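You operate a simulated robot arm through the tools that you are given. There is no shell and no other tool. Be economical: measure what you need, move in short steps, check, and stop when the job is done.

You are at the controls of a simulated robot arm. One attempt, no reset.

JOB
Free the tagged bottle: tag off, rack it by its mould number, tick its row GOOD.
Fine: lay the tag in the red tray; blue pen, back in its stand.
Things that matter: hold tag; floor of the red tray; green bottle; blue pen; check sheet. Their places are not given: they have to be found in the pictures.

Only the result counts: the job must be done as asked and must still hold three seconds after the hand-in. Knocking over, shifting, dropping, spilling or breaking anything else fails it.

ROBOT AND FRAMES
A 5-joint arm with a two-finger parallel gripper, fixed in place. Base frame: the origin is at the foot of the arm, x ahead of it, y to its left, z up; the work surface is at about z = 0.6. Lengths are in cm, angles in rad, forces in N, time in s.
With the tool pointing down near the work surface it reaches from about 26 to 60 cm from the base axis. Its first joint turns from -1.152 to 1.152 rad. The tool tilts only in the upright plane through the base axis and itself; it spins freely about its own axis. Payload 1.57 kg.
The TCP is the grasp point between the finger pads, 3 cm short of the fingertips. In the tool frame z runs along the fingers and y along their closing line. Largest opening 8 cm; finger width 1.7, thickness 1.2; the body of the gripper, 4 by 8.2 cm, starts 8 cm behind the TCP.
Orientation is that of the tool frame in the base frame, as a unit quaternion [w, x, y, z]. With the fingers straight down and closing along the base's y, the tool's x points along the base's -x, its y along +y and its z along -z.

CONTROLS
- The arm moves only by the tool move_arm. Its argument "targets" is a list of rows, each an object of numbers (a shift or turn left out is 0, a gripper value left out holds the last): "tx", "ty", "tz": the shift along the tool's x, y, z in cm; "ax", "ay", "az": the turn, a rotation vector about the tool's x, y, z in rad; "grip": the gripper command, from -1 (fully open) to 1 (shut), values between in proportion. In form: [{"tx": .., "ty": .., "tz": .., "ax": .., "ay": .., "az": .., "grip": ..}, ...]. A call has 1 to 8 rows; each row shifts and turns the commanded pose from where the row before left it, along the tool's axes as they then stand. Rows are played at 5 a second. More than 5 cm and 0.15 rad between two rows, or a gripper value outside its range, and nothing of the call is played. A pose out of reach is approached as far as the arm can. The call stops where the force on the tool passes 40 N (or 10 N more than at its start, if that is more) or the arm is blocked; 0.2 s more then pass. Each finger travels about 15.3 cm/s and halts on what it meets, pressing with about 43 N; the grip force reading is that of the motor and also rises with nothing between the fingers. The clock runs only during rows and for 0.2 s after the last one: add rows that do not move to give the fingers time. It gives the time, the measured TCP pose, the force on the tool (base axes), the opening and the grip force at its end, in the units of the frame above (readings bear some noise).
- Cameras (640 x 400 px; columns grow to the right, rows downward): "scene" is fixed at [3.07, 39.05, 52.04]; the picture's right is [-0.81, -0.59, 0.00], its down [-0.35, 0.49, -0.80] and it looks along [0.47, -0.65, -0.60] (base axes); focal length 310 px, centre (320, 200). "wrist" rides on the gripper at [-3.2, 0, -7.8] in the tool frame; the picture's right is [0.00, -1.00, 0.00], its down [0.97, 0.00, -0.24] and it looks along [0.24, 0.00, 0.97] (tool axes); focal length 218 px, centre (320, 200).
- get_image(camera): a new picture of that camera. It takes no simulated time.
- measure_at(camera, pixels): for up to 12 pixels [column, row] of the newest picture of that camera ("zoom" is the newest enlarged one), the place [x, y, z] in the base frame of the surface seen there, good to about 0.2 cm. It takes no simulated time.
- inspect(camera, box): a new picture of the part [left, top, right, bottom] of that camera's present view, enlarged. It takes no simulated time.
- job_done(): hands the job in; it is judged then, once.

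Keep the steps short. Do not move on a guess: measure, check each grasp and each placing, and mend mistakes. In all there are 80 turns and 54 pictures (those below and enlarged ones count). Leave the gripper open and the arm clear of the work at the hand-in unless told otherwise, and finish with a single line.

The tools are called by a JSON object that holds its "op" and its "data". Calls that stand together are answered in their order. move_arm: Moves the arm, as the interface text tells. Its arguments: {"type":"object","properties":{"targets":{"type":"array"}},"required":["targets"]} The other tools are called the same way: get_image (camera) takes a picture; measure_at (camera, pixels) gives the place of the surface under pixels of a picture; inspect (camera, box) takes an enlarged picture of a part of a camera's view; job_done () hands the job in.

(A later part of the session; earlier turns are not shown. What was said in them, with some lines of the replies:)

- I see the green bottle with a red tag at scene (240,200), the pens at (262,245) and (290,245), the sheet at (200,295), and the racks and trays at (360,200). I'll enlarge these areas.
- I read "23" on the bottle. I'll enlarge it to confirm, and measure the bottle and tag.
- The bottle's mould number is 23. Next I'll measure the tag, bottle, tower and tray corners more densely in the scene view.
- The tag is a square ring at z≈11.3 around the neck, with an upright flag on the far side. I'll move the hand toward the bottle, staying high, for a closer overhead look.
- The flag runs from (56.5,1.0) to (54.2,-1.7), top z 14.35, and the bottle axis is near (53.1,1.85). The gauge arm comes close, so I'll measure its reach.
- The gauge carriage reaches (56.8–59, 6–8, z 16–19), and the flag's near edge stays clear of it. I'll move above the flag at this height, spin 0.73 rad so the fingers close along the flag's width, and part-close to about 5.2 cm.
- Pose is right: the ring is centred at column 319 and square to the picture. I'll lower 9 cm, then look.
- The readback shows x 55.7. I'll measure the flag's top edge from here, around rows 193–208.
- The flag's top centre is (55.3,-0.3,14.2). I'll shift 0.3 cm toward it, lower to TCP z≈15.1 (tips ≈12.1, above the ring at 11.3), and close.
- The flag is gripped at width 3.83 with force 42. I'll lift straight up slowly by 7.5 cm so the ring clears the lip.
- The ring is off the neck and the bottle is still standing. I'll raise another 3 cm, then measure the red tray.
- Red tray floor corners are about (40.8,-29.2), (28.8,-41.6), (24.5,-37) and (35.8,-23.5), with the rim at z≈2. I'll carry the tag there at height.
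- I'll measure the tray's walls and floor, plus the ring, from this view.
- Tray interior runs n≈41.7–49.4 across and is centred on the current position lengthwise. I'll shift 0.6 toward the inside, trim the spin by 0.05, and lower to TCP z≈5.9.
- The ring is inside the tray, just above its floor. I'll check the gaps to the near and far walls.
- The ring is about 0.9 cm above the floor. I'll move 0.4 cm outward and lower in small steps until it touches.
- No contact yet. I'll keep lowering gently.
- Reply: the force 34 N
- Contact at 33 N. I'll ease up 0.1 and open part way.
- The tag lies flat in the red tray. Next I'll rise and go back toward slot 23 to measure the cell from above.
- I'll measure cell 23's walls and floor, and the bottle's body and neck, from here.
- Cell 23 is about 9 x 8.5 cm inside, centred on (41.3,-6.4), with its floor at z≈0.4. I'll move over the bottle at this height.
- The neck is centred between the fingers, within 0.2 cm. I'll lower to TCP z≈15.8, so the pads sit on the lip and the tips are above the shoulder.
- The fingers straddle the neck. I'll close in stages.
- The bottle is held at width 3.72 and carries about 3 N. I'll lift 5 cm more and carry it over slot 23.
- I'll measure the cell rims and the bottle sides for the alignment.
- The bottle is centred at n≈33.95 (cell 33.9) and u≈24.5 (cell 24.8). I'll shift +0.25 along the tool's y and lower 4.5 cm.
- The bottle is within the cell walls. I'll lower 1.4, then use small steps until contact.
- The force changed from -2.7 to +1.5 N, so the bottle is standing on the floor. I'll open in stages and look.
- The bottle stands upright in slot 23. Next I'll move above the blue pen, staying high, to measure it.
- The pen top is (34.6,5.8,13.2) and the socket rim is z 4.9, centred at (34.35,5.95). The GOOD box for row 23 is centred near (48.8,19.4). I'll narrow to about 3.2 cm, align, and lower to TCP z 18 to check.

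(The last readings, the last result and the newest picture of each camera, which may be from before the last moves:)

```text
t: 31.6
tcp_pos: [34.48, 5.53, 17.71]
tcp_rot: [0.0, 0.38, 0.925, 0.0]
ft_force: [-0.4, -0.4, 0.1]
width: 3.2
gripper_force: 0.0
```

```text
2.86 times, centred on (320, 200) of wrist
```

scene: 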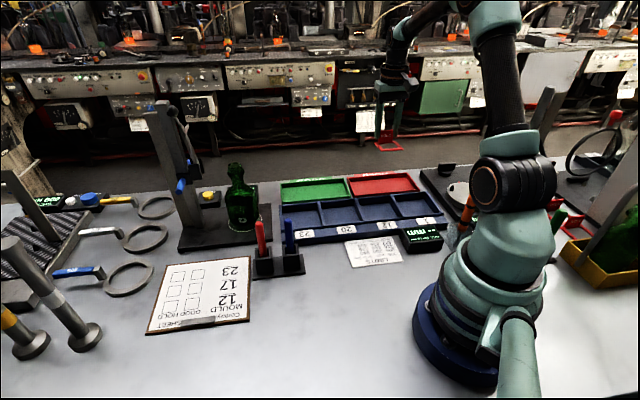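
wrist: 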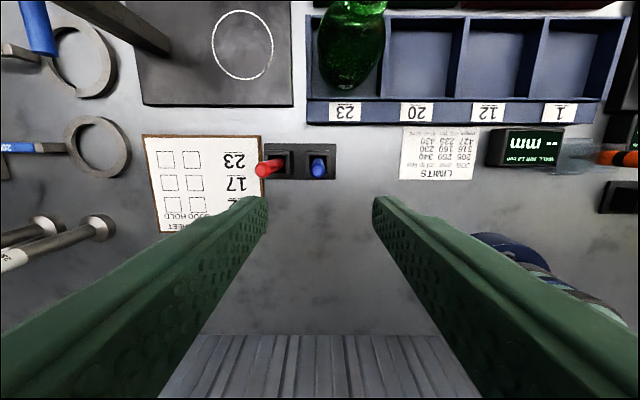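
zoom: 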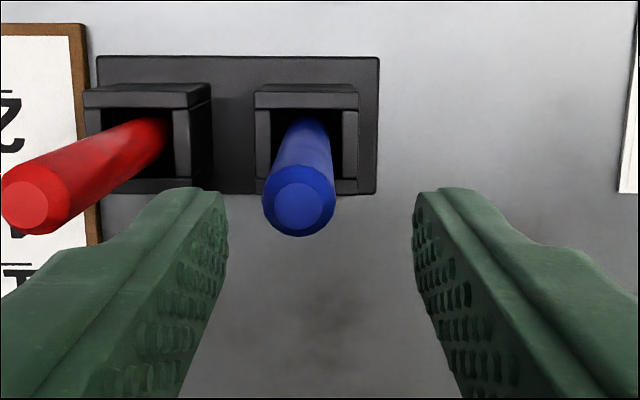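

The pen sits left of centre here, at column ~300 of the zoom. I'll measure its top and shaft.

{"op": "measure_at", "data": {"camera": "zoom", "pixels": [[298, 205], [266, 195], [333, 195], [298, 232], [300, 170], [302, 130], [264, 100], [350, 100], [264, 185], [350, 185]]}}

```text
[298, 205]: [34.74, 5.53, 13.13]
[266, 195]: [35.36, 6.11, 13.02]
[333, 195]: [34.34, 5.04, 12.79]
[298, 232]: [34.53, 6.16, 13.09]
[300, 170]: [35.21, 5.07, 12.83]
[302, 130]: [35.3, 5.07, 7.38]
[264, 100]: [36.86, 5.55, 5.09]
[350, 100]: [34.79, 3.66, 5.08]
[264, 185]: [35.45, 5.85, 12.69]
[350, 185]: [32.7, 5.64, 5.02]
```

I'll shift +0.3 (y) and -0.2 (x), lower to TCP z≈10, then close in stages.

{"op": "move_arm", "data": {"targets": [{"tx": -0.2, "ty": 0.3}, {"tz": 2.6}, {"tz": 2.6}, {"tz": 2.5}, {}, {"grip": 0.45}, {"grip": 0.6}, {"grip": 0.68}]}}

{"op": "move_arm", "data": {"targets": [{"grip": 0.74}, {"grip": 1}, {}, {}]}}

{"op": "inspect", "data": {"camera": "scene", "box": [220, 180, 340, 290]}}

```text
t: 33.4
tcp_pos: [34.84, 5.48, 10.17]
tcp_rot: [0.0, 0.38, 0.925, 0.0]
ft_force: [0.4, 0.3, -0.3]
width: 1.41
gripper_force: 30.2
```

```text
t: 34.4
tcp_pos: [34.89, 5.51, 10.19]
tcp_rot: [-0.001, 0.381, 0.925, 0.0]
ft_force: [0.0, -0.5, -0.2]
width: 1.4
gripper_force: 30.1
```

```text
3.64 times, centred on (280, 235) of scene
```

zoom: 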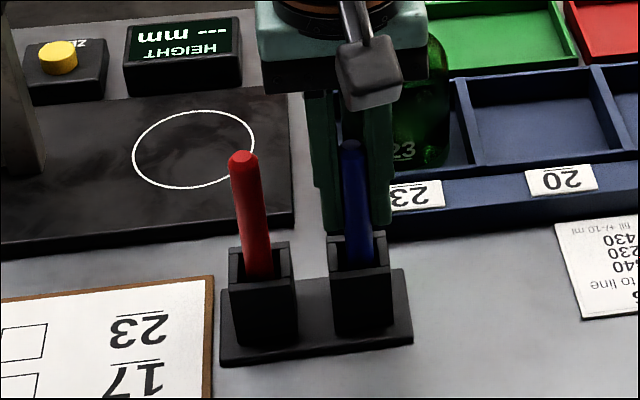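

The pen is gripped at 1.40 cm. I'll lift it straight up 9 cm and check.

{"op": "move_arm", "data": {"targets": [{"tz": -1}, {"tz": -2}, {"tz": -3}, {"tz": -3}, {}]}}

{"op": "inspect", "data": {"camera": "scene", "box": [220, 120, 360, 290]}}

```text
t: 35.6
tcp_pos: [35.12, 5.52, 18.9]
tcp_rot: [0.0, 0.38, 0.925, -0.001]
ft_force: [0.3, -0.7, 0.1]
width: 1.43
gripper_force: 30.5
```

```text
2.35 times, centred on (290, 205) of scene
```

zoom: 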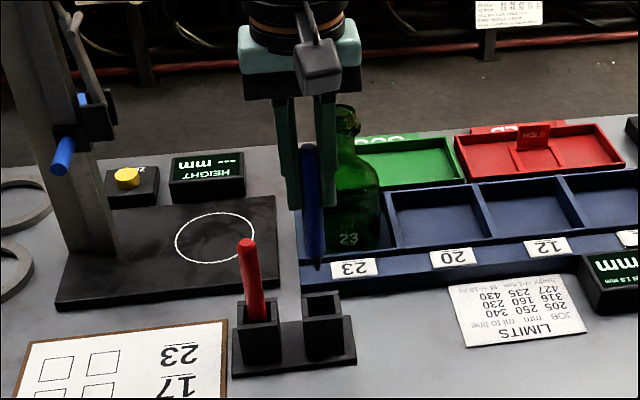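

The pen is held. I'll measure its top and tip so I know the tip offset.

{"op": "measure_at", "data": {"camera": "zoom", "pixels": [[310, 150], [310, 180], [312, 210], [314, 235], [316, 250], [318, 262], [318, 266], [318, 268]]}}

{"op": "inspect", "data": {"camera": "scene", "box": [270, 170, 320, 250]}}

```text
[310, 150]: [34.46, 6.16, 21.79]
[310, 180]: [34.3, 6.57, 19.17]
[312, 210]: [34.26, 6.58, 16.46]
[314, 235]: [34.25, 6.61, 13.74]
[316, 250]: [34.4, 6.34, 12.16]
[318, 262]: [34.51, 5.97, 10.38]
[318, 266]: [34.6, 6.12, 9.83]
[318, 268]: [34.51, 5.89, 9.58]
```

```text
5.00 times, centred on (295, 210) of scene
```

zoom: 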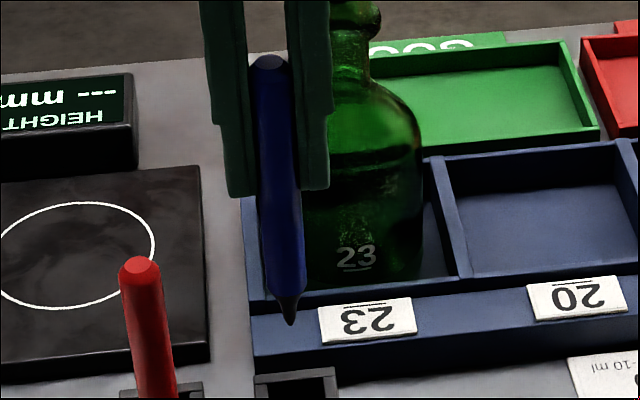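

The tip is about 9.4 cm below the TCP, near (34.6,5.9). I'll raise another 6 cm to pass over the red pen, then carry to above the GOOD/23 box.

{"op": "move_arm", "data": {"targets": [{"tz": -3}, {"tz": -3}, {"tx": -0.12, "ty": 3.9}, {"tx": -0.12, "ty": 3.9}, {"tx": -0.12, "ty": 3.9}, {"tx": -0.12, "ty": 3.9}, {"tx": -0.12, "ty": 3.9}, {}]}}

{"op": "move_arm", "data": {"targets": [{"tz": 4}, {"tz": 4}, {"tz": 4}, {}]}}

{"op": "inspect", "data": {"camera": "scene", "box": [140, 200, 260, 340]}}

{"op": "get_image", "data": {"camera": "wrist"}}

```text
t: 37.4
tcp_pos: [48.95, 19.15, 25.34]
tcp_rot: [0.0, 0.38, 0.925, -0.001]
ft_force: [0.4, -0.7, -0.7]
width: 1.42
gripper_force: 30.1
```

```text
t: 38.4
tcp_pos: [49.21, 19.14, 13.15]
tcp_rot: [0.001, 0.38, 0.925, 0.0]
ft_force: [0.5, -0.1, -0.1]
width: 1.37
gripper_force: 30.5
```

```text
2.86 times, centred on (200, 270) of scene
```

zoom: 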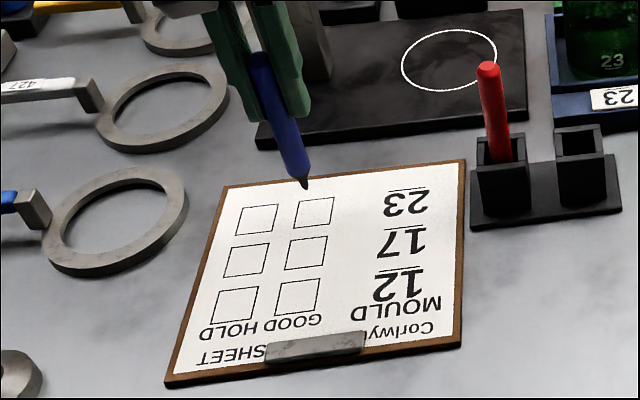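

```text
11 pictures are left
```

wrist: 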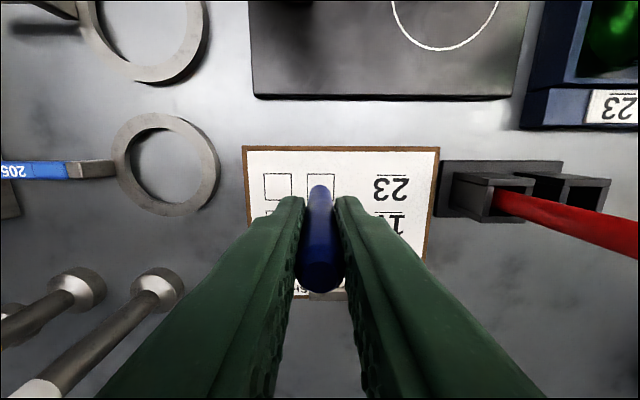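

The tip is just above the sheet. I'll measure the tip and the target box corners.

{"op": "measure_at", "data": {"camera": "zoom", "pixels": [[304, 186], [303, 182], [300, 174], [300, 199], [334, 197], [329, 226], [295, 228], [315, 212]]}}

{"op": "measure_at", "data": {"camera": "wrist", "pixels": [[308, 175], [335, 175], [321, 178], [335, 195], [320, 188], [319, 210], [319, 270]]}}

```text
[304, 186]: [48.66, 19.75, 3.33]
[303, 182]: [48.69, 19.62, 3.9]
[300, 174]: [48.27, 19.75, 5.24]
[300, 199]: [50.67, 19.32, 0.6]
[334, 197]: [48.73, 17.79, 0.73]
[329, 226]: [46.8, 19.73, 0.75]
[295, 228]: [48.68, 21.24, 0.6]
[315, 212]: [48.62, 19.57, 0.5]
```

```text
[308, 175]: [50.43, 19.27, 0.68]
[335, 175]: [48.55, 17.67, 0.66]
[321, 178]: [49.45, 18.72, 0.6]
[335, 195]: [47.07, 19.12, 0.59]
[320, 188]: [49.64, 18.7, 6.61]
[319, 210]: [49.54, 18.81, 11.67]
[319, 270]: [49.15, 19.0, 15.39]
```

The tip is within 0.15 cm of the box centre and about 2.6 cm above the sheet. I'll go to the tick's start, 0.6 to the reading-left, and lower 2.2 cm.

{"op": "move_arm", "data": {"targets": [{"tx": -0.1, "ty": -0.65}, {"tz": 1.2}, {"tz": 0.8}, {"tz": 0.2}, {}]}}

{"op": "inspect", "data": {"camera": "scene", "box": [220, 250, 280, 300]}}

```text
t: 39.6
tcp_pos: [48.54, 18.59, 10.93]
tcp_rot: [0.001, 0.38, 0.925, 0.001]
ft_force: [0.2, -0.7, 0.4]
width: 1.46
gripper_force: 30.6
```

```text
8.00 times, centred on (250, 275) of scene
```

zoom: 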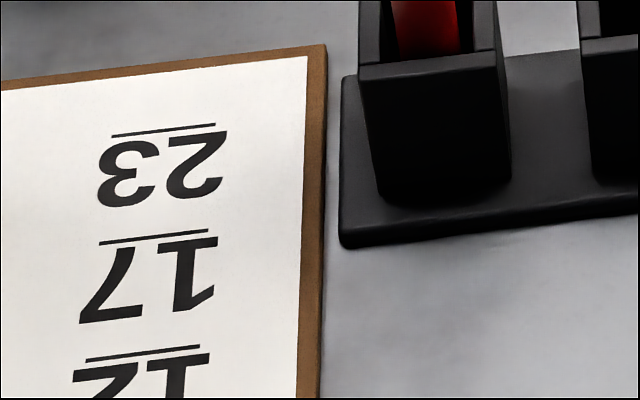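

That enlargement was off target; the box is near scene (198,274). I'll look there.

{"op": "inspect", "data": {"camera": "scene", "box": [173, 247, 229, 297]}}

```text
8.00 times, centred on (201, 272) of scene
```

zoom: 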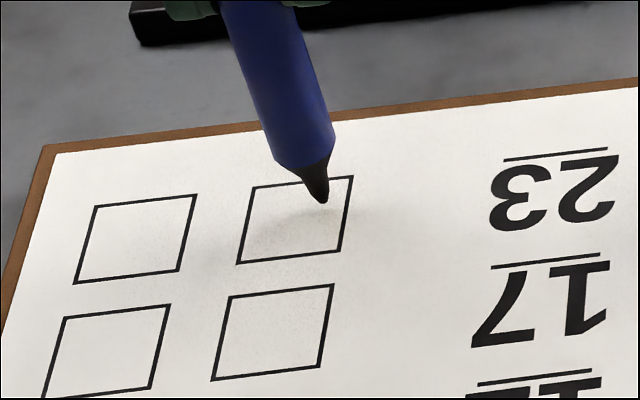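

The tip is inside the box at the start point, about 0.5 cm above the paper. I'll lower in small steps to contact.

{"op": "move_arm", "data": {"targets": [{"tz": 0.2}, {"tz": 0.15}, {}]}}

```text
t: 40.4
tcp_pos: [48.72, 18.62, 10.89]
tcp_rot: [0.0, 0.379, 0.925, 0.0]
ft_force: [-2.7, 0.8, 6.8]
width: 1.41
gripper_force: 30.5
```

Contact at 6.8 N. I'll draw the tick: a short stroke down-right, then a longer stroke up-right.

{"op": "move_arm", "data": {"targets": [{"tx": -0.22, "ty": 0.22}, {"tx": -0.23, "ty": 0.23}, {}, {"tx": 0.25, "ty": 0.18}, {"tx": 0.25, "ty": 0.19}, {"tx": 0.25, "ty": 0.19}, {"tx": 0.25, "ty": 0.19}, {}]}}

{"op": "move_arm", "data": {"targets": [{"tz": -1}, {"tz": -3}, {"tz": -4}, {"tz": -4}, {"tz": -3}, {}]}}

{"op": "inspect", "data": {"camera": "scene", "box": [173, 247, 229, 297]}}

```text
t: 42.2
tcp_pos: [49.19, 19.82, 10.73]
tcp_rot: [0.001, 0.38, 0.925, 0.001]
ft_force: [2.6, -3.9, 14.4]
width: 1.41
gripper_force: 30.2
```

```text
t: 43.6
tcp_pos: [49.4, 19.55, 25.64]
tcp_rot: [0.0, 0.38, 0.925, 0.0]
ft_force: [0.2, -0.4, -0.4]
width: 1.41
gripper_force: 30.4
```

```text
8.00 times, centred on (201, 272) of scene
```

zoom: 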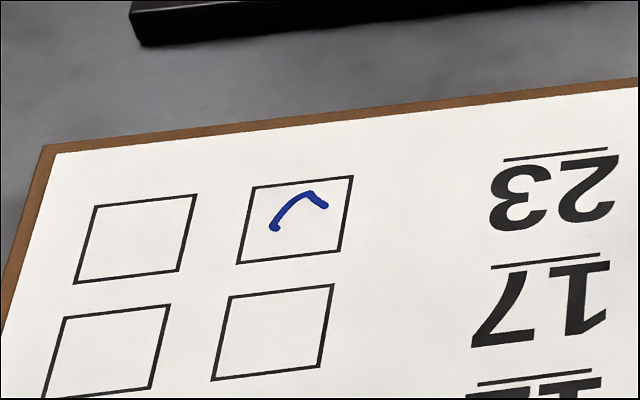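

A blue tick is entirely inside the GOOD box of row 23. I'll return above the stand by reversing the summed shifts (tx +0.15, ty -20.05).

{"op": "move_arm", "data": {"targets": [{"tx": 0.03, "ty": -4.01}, {"tx": 0.03, "ty": -4.01}, {"tx": 0.03, "ty": -4.01}, {"tx": 0.03, "ty": -4.01}, {"tx": 0.03, "ty": -4.01}, {}, {"tz": 4}, {}]}}

{"op": "inspect", "data": {"camera": "scene", "box": [240, 170, 330, 290]}}

```text
t: 45.4
tcp_pos: [35.01, 5.5, 21.41]
tcp_rot: [0.0, 0.38, 0.925, -0.001]
ft_force: [-0.6, -0.3, 1.4]
width: 1.39
gripper_force: 30.4
```

```text
3.33 times, centred on (285, 230) of scene
```

zoom: 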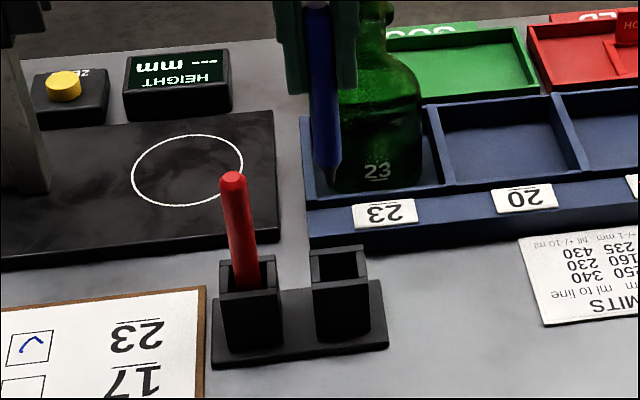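

I'll check the tip against the socket opening.

{"op": "measure_at", "data": {"camera": "zoom", "pixels": [[333, 180], [332, 172], [329, 150], [324, 100], [314, 255], [361, 249], [366, 277], [317, 283], [340, 281], [338, 251]]}}

```text
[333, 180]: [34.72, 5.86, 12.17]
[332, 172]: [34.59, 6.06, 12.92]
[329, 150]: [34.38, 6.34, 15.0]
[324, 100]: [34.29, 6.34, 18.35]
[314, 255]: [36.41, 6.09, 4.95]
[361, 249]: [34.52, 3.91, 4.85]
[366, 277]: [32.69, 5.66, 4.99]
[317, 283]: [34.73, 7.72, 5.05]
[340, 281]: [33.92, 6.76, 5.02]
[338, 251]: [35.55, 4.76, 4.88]
```

The tip (34.7,5.9) is over the socket centre (34.6,5.85). I'll lower 9 cm into it and watch the force.

{"op": "move_arm", "data": {"targets": [{"tz": 3}, {"tz": 3}, {"tz": 1.5}, {"tz": 1.5}, {}]}}

{"op": "move_arm", "data": {"targets": [{"tz": 1}, {"tz": 0.7}, {"tz": 0.25}, {}]}}

{"op": "inspect", "data": {"camera": "scene", "box": [240, 170, 330, 290]}}

```text
t: 46.6
tcp_pos: [34.88, 5.62, 12.81]
tcp_rot: [0.001, 0.381, 0.924, 0.0]
ft_force: [0.7, -0.5, -0.4]
width: 1.41
gripper_force: 30.7
```

```text
t: 47.6
tcp_pos: [34.95, 5.61, 10.7]
tcp_rot: [0.0, 0.381, 0.925, 0.001]
ft_force: [0.3, 0.4, 0.9]
width: 1.42
gripper_force: 30.7
```

```text
3.33 times, centred on (285, 230) of scene
```

zoom: 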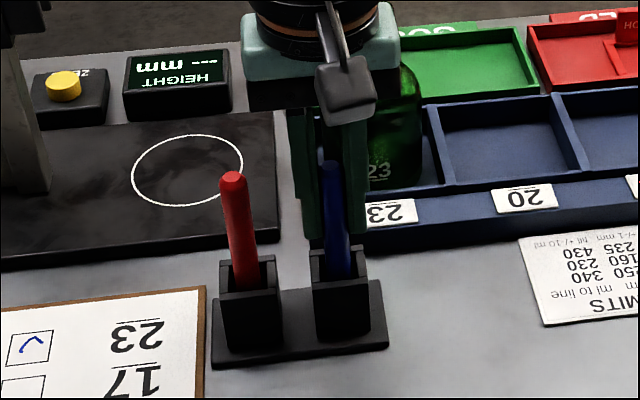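

The pen is in the socket. I'll lower the last bit to contact.

{"op": "move_arm", "data": {"targets": [{"tz": 0.25}, {"tz": 0.2}, {}]}}

```text
t: 48.4
tcp_pos: [35.07, 5.46, 10.37]
tcp_rot: [0.001, 0.381, 0.925, 0.001]
ft_force: [-1.6, -4.3, 22.3]
width: 1.42
gripper_force: 30.7
```

Contact at 22 N. I'll ease up, open to about 3.2 cm and withdraw straight up.

{"op": "move_arm", "data": {"targets": [{"tz": -0.15}, {}, {"grip": 0.5}, {"grip": 0.2}, {}]}}

{"op": "move_arm", "data": {"targets": [{"tz": -2}, {"tz": -3}, {"tz": -4}, {"tz": -4.5}, {"tz": -4.5}, {"grip": -1}, {}]}}

{"op": "get_image", "data": {"camera": "scene"}}

{"op": "inspect", "data": {"camera": "scene", "box": [220, 150, 420, 290]}}

```text
t: 49.6
tcp_pos: [34.92, 5.64, 10.34]
tcp_rot: [0.0, 0.38, 0.925, 0.0]
ft_force: [0.6, -0.2, -0.5]
width: 3.2
gripper_force: 0.0
```

```text
t: 51.2
tcp_pos: [35.18, 5.79, 28.42]
tcp_rot: [-0.001, 0.38, 0.925, 0.0]
ft_force: [0.3, 0.4, 0.0]
width: 8.01
gripper_force: 0.1
```

```text
5 pictures are left
```

scene: 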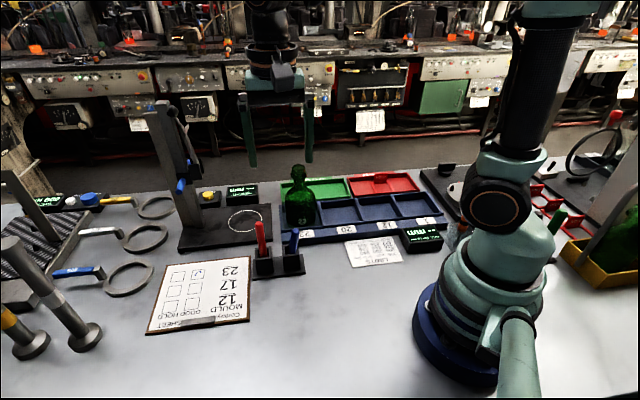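

```text
2.86 times, centred on (320, 220) of scene
```

zoom: 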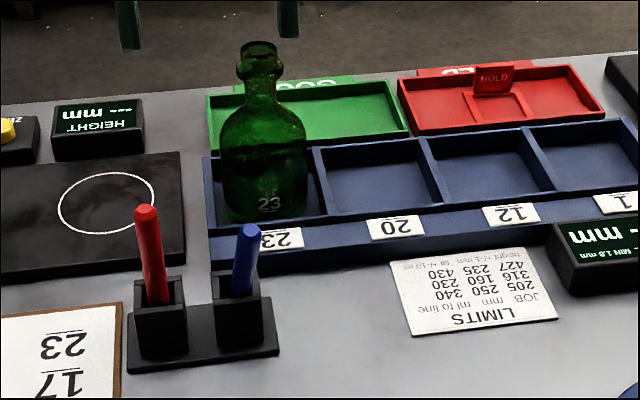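

The pen stands in its socket with a slight lean. I'll check its top height against the original 13.2.

{"op": "measure_at", "data": {"camera": "zoom", "pixels": [[250, 231], [240, 285], [262, 48], [492, 78]]}}

```text
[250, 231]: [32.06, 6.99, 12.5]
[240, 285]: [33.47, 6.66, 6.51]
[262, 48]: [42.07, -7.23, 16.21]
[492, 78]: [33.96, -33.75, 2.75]
```

The pen is seated (top z 12.5 with a lean of about 10°, resting on the socket edge). I'll back the arm off a little higher, wait, and confirm nothing is moving.

{"op": "move_arm", "data": {"targets": [{"tz": -3}, {}, {}, {}, {}, {}, {}, {}]}}

{"op": "inspect", "data": {"camera": "scene", "box": [230, 190, 320, 290]}}

{"op": "measure_at", "data": {"camera": "zoom", "pixels": [[361, 163], [345, 220]]}}

```text
t: 53.0
tcp_pos: [34.99, 5.78, 31.66]
tcp_rot: [0.0, 0.38, 0.925, 0.0]
ft_force: [-0.4, 0.0, -0.4]
width: 7.98
gripper_force: 0.0
```

```text
4.00 times, centred on (275, 240) of scene
```

zoom: 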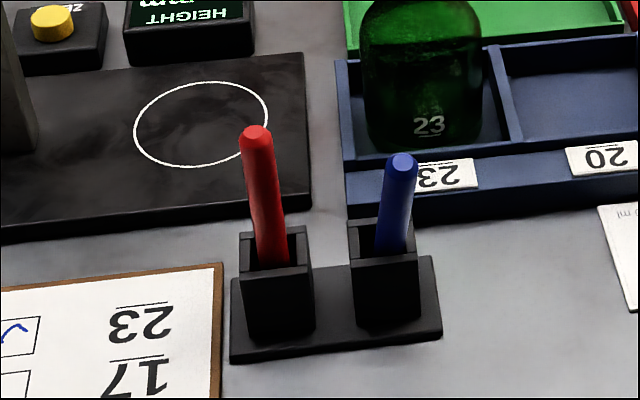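

```text
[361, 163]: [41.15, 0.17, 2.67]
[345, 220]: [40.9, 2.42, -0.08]
```

Nothing is moving: the pen rests in its stand, the bottle is in slot 23, the tag is in the red tray and the tick is in place. The gripper is open and the arm is clear, so I'm handing in.

{"op": "job_done", "data": {}}

```text
The job is handed in.
```

Handed in: tag laid in the red tray, bottle 23 racked in slot 23, row 23 ticked GOOD in blue, and the blue pen back in its stand, leaning about 10° instead of upright.
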